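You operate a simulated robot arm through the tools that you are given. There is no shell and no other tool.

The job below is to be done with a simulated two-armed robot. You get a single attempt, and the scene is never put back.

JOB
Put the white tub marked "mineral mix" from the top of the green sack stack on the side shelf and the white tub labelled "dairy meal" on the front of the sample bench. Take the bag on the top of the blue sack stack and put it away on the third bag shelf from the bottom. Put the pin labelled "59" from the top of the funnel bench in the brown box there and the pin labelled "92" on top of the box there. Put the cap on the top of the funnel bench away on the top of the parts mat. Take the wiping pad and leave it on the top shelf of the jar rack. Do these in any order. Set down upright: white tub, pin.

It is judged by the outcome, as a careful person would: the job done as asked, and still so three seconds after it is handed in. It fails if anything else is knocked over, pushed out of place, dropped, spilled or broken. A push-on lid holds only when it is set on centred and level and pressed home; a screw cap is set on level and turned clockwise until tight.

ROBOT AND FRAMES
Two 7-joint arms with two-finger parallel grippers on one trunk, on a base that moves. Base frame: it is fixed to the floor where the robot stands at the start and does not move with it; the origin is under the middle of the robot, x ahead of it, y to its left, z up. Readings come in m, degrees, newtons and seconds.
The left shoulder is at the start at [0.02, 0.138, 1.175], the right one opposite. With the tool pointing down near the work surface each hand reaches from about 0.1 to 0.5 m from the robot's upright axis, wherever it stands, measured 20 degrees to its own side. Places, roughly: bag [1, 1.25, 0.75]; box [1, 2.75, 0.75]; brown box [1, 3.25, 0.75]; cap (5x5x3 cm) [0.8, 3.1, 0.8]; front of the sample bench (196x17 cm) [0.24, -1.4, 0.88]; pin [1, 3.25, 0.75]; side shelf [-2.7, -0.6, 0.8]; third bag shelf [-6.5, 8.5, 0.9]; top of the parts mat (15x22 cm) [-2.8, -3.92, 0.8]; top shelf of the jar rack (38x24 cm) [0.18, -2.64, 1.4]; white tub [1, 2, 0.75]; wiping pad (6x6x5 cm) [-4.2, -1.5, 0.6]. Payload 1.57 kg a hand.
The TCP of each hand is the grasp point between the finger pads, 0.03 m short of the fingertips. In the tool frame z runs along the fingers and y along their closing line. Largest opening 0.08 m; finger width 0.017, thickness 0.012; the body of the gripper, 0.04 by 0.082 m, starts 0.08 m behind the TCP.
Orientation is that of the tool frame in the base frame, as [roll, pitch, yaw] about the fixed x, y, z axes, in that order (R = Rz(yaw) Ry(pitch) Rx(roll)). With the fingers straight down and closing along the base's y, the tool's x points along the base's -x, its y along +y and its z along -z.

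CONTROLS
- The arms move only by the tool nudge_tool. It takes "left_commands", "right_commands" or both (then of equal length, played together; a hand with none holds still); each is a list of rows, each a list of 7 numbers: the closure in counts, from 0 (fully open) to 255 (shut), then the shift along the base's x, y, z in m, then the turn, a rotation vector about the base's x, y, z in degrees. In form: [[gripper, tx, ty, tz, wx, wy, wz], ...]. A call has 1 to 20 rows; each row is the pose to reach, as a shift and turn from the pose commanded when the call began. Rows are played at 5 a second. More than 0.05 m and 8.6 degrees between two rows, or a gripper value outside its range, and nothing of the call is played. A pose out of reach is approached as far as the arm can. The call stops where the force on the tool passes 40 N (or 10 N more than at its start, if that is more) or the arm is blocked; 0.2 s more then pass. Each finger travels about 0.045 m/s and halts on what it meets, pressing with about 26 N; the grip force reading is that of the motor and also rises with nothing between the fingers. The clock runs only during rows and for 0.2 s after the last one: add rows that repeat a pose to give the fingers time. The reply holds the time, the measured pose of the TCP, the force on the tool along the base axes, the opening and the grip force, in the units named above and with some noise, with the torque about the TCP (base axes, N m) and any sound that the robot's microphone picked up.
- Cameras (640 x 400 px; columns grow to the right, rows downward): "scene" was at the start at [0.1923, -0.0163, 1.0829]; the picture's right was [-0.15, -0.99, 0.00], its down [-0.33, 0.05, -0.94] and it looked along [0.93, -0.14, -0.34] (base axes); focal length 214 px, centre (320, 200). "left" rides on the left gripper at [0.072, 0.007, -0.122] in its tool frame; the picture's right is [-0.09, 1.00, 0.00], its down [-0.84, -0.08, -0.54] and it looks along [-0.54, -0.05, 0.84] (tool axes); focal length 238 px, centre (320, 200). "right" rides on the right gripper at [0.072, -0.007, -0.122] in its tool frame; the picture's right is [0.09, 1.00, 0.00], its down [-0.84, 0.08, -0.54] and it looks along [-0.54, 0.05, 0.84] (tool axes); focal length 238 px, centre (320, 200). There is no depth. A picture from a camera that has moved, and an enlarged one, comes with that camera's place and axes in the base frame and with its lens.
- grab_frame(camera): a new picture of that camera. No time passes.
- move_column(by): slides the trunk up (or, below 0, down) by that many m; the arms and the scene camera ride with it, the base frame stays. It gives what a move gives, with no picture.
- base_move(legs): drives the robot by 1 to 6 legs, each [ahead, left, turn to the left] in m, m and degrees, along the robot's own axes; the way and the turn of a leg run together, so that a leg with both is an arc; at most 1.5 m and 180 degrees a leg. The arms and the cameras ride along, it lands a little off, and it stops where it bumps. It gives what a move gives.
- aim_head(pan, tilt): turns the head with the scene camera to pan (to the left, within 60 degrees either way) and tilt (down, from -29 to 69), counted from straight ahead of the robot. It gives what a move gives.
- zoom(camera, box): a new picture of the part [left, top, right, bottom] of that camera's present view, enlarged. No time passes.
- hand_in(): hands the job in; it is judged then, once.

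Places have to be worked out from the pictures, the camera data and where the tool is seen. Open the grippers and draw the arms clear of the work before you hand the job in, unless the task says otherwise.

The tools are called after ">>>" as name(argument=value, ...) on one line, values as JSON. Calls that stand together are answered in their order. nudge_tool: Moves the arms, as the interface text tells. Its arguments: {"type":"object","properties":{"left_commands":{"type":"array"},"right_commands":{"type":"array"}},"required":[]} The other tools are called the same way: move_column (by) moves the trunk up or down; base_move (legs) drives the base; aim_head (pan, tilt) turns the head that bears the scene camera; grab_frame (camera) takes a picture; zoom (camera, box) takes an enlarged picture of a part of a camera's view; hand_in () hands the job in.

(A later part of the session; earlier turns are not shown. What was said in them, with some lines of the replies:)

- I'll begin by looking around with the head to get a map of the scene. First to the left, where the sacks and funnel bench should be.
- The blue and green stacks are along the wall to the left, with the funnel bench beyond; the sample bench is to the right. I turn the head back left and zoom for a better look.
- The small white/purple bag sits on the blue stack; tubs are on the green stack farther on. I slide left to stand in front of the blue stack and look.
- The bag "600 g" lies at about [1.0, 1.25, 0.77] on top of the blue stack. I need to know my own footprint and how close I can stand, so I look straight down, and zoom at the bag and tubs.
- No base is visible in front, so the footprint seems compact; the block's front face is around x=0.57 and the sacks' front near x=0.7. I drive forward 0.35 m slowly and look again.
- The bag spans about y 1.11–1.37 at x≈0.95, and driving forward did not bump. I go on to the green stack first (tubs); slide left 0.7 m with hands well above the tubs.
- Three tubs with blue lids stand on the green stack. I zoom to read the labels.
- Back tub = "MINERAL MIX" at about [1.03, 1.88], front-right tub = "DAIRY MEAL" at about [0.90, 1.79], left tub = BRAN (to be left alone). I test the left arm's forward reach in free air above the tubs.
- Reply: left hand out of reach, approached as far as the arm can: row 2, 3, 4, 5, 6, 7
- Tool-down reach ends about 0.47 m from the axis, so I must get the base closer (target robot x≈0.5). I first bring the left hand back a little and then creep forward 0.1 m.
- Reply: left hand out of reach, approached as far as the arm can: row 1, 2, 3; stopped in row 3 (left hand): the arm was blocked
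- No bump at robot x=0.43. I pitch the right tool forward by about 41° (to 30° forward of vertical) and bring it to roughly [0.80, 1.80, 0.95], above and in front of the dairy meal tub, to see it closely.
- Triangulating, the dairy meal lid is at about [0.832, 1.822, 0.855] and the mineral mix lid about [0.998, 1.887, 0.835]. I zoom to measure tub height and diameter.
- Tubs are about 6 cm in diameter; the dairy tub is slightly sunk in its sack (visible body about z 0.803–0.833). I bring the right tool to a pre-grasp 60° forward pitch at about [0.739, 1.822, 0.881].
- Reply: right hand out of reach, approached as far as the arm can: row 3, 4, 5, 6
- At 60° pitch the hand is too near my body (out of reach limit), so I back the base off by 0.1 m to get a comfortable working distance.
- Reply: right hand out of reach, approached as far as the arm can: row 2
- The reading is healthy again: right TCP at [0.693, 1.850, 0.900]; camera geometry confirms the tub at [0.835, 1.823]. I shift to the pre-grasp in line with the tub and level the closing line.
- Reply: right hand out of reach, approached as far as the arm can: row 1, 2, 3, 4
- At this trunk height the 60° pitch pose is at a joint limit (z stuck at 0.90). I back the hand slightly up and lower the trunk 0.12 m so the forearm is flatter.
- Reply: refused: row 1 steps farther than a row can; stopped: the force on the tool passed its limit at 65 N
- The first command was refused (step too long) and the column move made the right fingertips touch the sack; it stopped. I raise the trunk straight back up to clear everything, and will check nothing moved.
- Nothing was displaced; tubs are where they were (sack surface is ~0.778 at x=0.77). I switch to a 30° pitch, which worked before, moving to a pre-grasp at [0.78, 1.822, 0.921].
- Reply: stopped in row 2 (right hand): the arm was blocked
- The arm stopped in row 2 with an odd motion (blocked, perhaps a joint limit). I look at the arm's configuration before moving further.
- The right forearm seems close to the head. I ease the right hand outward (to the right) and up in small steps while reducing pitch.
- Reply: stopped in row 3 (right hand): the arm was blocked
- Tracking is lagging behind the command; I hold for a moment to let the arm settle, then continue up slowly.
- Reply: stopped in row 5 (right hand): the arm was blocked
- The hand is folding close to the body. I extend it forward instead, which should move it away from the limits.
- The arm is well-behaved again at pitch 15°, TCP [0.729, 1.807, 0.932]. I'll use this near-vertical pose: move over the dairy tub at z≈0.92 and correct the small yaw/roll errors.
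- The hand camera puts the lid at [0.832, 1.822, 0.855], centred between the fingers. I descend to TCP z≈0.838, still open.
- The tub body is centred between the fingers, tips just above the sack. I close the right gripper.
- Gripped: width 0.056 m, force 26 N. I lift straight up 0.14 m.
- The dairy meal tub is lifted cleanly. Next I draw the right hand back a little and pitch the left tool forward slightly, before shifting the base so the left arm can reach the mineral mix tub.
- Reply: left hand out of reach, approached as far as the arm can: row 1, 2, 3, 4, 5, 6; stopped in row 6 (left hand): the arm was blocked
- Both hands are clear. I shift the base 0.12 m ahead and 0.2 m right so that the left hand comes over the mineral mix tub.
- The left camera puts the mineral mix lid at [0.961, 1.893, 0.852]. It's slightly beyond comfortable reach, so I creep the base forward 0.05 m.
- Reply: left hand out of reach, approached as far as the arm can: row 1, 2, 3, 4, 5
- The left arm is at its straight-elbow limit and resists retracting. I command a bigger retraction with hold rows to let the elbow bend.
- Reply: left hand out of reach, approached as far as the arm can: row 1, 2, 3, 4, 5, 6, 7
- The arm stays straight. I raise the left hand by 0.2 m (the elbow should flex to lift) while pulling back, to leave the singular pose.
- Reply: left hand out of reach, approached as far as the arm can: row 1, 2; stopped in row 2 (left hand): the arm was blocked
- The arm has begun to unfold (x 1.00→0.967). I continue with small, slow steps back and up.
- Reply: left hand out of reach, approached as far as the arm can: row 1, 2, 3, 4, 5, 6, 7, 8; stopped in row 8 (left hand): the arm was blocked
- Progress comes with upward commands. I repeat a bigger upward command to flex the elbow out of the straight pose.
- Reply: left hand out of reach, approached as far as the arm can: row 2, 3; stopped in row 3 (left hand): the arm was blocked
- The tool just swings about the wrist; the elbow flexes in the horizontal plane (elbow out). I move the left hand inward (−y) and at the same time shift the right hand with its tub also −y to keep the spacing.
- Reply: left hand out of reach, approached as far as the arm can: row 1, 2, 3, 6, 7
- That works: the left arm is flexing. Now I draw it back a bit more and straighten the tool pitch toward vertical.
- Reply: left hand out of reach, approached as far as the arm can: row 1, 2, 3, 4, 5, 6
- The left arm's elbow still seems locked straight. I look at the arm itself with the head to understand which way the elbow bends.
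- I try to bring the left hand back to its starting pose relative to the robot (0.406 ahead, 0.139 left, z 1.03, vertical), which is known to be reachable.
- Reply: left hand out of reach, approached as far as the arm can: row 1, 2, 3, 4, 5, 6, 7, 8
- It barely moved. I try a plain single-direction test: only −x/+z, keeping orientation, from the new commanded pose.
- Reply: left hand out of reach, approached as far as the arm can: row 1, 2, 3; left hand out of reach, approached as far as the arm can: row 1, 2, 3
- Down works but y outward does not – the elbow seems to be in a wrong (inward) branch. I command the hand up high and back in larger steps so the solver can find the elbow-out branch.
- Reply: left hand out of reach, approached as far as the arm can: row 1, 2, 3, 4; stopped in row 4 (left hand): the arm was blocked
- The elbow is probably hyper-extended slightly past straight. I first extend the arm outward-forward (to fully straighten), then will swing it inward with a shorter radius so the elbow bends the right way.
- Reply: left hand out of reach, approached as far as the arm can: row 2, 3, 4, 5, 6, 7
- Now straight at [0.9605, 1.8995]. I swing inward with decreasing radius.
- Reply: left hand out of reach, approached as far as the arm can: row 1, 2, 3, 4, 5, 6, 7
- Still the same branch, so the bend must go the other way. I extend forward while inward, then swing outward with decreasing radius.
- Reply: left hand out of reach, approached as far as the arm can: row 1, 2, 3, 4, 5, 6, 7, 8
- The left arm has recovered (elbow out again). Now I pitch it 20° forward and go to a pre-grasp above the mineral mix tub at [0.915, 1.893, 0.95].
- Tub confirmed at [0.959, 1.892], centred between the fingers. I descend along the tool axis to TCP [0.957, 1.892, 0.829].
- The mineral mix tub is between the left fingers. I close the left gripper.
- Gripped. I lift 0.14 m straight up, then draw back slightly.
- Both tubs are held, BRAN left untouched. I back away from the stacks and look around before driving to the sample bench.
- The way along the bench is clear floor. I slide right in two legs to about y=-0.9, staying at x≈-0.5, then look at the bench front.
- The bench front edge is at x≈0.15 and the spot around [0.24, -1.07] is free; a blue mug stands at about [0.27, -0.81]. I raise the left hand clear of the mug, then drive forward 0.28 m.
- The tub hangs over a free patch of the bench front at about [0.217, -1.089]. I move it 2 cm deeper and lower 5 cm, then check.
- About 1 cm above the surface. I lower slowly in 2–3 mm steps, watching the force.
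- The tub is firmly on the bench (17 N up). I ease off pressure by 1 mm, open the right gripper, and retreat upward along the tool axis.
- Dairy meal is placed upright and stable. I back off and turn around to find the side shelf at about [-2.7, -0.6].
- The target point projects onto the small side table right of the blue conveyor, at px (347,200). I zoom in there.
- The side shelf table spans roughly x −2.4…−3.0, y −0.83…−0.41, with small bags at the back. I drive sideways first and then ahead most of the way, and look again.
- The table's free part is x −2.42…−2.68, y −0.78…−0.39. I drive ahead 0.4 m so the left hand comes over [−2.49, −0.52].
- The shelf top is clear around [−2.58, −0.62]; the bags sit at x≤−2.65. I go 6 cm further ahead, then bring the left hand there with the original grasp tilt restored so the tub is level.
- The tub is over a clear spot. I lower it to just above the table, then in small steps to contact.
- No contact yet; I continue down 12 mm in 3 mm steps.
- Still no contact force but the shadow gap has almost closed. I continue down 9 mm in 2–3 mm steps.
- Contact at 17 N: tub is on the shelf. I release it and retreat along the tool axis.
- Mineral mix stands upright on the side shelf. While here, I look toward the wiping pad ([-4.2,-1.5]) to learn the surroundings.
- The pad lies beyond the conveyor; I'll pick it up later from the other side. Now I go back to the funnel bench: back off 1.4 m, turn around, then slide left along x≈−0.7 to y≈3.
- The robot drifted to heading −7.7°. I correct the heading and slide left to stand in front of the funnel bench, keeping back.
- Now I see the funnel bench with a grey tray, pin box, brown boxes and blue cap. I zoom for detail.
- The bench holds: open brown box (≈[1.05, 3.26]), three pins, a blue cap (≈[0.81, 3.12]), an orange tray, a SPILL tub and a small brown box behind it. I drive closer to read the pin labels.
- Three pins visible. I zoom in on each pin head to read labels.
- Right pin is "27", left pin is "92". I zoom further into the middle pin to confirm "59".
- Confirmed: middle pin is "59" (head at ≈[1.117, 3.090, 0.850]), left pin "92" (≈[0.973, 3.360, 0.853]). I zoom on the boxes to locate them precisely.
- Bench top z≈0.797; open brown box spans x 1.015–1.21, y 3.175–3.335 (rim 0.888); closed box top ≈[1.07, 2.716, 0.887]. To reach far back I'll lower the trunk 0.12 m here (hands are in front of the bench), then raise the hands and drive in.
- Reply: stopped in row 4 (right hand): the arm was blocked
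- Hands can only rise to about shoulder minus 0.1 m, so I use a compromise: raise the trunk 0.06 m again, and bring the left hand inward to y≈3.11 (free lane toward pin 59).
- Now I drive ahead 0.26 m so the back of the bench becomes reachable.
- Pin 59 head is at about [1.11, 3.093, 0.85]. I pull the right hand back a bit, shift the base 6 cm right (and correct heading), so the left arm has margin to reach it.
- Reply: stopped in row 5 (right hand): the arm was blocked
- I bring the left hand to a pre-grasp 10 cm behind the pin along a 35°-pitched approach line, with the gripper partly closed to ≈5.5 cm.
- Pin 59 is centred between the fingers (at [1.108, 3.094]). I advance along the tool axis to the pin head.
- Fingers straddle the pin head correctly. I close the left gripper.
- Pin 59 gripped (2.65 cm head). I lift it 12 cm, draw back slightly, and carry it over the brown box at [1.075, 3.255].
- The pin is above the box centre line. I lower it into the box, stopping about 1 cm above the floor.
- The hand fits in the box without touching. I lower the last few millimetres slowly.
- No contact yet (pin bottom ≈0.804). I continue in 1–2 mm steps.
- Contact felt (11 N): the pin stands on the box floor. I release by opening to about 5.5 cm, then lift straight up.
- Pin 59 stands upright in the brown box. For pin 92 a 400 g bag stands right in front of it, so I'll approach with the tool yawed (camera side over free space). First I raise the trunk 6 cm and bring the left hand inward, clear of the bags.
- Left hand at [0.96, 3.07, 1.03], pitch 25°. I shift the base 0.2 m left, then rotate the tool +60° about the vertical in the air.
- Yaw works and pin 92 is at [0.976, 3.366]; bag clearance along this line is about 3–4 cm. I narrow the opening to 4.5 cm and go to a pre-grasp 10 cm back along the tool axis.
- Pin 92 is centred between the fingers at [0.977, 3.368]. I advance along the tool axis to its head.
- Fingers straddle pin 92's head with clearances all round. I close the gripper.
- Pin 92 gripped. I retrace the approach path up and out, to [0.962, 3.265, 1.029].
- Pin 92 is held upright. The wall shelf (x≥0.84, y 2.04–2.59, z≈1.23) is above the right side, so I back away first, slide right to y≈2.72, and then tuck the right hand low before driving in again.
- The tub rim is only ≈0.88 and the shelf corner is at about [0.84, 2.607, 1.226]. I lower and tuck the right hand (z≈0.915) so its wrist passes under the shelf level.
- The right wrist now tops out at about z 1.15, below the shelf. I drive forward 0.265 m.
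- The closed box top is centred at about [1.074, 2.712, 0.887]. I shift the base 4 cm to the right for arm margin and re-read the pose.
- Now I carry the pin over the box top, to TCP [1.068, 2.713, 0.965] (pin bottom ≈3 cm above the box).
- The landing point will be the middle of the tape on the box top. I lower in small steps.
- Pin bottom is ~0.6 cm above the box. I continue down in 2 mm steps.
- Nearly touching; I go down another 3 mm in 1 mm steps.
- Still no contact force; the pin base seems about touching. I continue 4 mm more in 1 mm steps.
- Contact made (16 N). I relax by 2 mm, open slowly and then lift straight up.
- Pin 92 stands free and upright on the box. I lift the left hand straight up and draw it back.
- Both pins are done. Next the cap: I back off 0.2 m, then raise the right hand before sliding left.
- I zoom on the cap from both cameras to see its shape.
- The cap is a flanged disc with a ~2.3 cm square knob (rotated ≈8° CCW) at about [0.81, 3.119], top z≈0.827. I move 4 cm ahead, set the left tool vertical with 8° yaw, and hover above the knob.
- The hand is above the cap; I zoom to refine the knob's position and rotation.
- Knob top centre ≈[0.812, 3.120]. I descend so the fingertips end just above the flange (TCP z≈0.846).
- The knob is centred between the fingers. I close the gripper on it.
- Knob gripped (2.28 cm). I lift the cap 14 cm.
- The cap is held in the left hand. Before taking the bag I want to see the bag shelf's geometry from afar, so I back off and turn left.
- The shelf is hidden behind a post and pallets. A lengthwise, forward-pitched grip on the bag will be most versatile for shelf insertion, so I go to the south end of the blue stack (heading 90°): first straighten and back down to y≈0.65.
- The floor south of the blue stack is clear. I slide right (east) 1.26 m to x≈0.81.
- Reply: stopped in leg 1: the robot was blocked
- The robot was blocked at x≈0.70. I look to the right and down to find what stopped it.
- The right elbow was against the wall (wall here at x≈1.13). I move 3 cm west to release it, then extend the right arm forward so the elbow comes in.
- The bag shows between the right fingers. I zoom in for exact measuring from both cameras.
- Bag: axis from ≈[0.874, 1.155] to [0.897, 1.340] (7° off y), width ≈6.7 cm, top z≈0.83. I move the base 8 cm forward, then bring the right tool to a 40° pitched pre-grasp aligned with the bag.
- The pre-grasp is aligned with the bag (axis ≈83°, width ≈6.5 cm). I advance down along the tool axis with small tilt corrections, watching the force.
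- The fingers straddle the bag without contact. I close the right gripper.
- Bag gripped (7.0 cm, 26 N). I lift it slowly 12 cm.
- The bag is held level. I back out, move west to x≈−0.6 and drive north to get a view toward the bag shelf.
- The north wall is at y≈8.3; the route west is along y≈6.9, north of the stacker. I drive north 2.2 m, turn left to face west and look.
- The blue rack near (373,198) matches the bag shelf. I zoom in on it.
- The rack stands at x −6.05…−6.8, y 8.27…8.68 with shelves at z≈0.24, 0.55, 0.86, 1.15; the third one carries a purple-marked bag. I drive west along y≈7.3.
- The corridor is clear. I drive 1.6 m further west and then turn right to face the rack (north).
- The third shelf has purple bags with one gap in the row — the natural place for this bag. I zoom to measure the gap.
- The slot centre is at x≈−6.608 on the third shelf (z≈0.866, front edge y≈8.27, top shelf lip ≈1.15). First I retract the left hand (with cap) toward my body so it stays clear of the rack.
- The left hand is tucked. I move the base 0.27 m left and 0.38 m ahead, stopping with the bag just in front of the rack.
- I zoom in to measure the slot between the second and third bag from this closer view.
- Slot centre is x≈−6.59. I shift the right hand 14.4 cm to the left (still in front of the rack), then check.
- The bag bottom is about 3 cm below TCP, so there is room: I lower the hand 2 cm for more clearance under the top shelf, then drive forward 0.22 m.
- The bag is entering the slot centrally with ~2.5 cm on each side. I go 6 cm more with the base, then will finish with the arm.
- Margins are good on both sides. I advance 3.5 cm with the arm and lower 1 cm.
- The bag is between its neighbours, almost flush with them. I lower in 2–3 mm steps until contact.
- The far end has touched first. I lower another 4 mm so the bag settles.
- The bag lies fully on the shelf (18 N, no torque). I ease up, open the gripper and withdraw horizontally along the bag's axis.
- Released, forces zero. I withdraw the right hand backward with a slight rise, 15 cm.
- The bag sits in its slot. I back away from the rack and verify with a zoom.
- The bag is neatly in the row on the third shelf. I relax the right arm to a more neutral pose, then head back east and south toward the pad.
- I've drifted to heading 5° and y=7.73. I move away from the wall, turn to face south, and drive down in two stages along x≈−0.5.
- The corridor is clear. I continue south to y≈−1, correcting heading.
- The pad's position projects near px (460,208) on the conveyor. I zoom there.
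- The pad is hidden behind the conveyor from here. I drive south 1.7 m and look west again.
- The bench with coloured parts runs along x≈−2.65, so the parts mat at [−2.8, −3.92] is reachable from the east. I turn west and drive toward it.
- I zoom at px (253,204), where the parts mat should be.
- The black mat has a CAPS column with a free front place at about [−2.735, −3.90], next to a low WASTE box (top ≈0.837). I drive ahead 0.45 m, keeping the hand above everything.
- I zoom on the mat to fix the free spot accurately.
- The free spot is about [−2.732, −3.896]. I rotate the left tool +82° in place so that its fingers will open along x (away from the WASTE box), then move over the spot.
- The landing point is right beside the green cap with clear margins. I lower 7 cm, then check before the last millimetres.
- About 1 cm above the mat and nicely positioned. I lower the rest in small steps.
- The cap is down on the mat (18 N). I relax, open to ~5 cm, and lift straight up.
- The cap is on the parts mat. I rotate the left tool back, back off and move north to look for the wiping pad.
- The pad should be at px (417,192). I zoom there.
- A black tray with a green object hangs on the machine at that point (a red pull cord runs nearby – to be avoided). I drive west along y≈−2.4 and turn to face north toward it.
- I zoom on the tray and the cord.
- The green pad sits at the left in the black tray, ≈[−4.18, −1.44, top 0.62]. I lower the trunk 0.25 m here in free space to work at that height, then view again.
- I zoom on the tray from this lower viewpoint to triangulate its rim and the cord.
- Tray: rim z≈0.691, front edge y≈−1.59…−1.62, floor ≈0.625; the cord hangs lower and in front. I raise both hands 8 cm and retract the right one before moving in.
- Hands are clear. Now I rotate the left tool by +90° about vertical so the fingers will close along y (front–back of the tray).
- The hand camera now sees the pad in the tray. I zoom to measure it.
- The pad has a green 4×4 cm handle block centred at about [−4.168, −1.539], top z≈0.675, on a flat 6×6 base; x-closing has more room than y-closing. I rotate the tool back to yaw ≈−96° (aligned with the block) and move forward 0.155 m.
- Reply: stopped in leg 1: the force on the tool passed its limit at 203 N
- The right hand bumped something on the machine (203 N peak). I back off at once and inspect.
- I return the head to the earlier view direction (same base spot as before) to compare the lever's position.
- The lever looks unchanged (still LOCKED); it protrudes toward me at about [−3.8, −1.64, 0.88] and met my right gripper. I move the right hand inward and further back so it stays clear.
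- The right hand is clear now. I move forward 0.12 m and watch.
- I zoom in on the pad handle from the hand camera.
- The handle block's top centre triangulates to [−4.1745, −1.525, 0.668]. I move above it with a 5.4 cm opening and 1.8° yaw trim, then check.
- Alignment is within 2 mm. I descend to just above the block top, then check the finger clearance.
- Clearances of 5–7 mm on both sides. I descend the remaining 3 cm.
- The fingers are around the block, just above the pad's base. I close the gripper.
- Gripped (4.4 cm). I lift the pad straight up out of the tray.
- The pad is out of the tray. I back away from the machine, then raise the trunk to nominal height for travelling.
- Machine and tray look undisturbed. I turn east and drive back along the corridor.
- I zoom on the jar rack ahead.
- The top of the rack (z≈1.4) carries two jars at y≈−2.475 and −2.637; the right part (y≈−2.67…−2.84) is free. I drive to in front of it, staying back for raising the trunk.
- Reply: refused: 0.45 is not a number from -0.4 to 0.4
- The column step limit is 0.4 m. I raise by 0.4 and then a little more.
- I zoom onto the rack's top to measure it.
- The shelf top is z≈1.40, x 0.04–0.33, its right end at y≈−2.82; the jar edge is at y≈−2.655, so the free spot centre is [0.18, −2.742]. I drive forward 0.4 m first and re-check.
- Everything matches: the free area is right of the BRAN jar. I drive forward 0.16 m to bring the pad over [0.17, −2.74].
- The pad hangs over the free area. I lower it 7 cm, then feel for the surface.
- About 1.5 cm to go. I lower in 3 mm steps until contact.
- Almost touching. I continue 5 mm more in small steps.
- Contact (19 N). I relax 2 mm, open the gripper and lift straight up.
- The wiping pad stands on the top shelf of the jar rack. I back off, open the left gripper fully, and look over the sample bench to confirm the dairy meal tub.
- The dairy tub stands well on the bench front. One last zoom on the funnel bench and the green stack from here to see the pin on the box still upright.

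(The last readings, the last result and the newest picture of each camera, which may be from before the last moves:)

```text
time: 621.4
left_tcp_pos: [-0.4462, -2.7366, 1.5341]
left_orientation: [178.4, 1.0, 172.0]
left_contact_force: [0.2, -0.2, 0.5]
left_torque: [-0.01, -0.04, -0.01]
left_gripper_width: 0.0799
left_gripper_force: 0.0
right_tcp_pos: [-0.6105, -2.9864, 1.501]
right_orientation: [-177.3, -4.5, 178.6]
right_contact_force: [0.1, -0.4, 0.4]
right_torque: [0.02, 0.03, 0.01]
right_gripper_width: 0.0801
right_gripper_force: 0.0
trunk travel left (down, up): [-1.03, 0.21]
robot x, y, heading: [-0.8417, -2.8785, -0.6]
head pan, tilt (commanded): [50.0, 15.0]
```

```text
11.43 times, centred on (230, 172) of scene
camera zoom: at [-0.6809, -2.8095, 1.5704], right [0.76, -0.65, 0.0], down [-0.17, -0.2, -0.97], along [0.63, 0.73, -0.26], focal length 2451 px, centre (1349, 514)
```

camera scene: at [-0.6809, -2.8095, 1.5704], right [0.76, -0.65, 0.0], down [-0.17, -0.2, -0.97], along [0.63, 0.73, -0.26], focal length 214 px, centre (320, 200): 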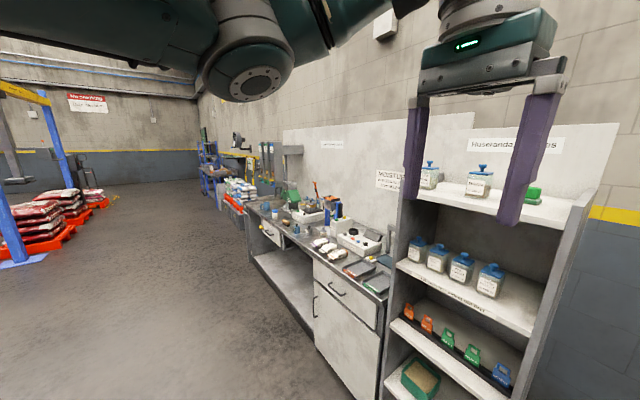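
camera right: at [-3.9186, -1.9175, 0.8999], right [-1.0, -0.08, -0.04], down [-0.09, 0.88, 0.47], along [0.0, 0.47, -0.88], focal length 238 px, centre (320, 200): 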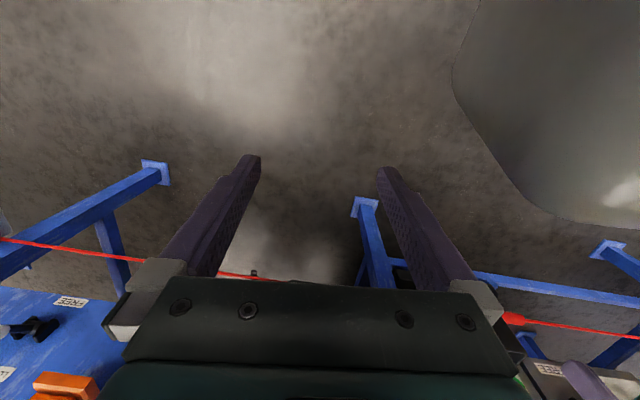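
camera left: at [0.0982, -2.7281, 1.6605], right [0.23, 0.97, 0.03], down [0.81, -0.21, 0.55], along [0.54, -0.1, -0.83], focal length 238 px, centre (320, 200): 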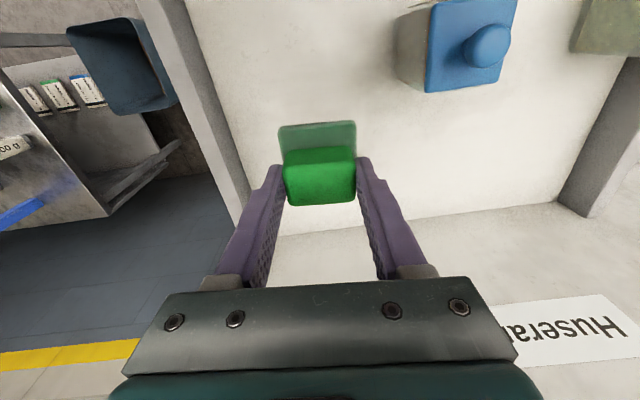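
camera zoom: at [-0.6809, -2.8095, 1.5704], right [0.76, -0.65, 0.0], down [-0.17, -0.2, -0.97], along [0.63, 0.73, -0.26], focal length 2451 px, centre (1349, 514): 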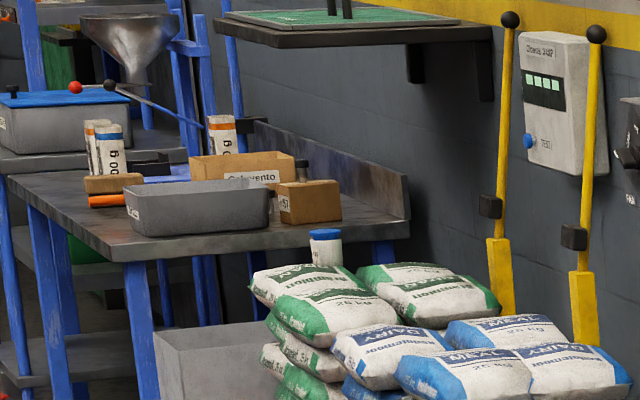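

Pin 92 is still upright on the box, BRAN tub and sacks are undisturbed, both grippers are open and the arms are clear of the work. I hand the job in.

>>> hand_in()

```text
The job is handed in.
```

I placed all seven items and handed the job in. I have had no result from the judging yet.

| Item | Where it is now |
|---|---|
| White tub "mineral mix" | Upright on the side shelf |
| White tub "dairy meal" | Upright on the front of the sample bench, between the mug and the brush |
| Bag (600 g) | In the gap in the row on the third bag shelf from the bottom |
| Pin "59" | Upright in the open brown box |
| Pin "92" | Upright on top of the closed box |
| Cap | On the parts mat, at the front of the CAPS column, with its edge slightly over the yellow line |
| Wiping pad | On the top shelf of the jar rack, to the right of the two jars |

Just before handing in I rechecked the dairy meal tub and pin "92" from a distance, and both were still upright. I saw the other items in place as I left each one. The grippers are open and the arms are clear.

I bumped into things four times along the way:

- **Machine lever:** while I was fetching the wiping pad, the robot's right hand struck something on the machine, most likely a lever, with a peak of about 203 N. In pictures from the same spot before and after, the lever looks unchanged, still at LOCKED.
- **Green sack:** the right fingertips pressed on it with about 65 N early on. Nothing shifted that I could see.
- **Wall:** the base stopped against the wall near the blue sacks, probably at the right elbow. Nothing looked out of place there.
- **Left arm:** it locked straight while reaching for the mineral mix tub and took several moves to free. It touched nothing.
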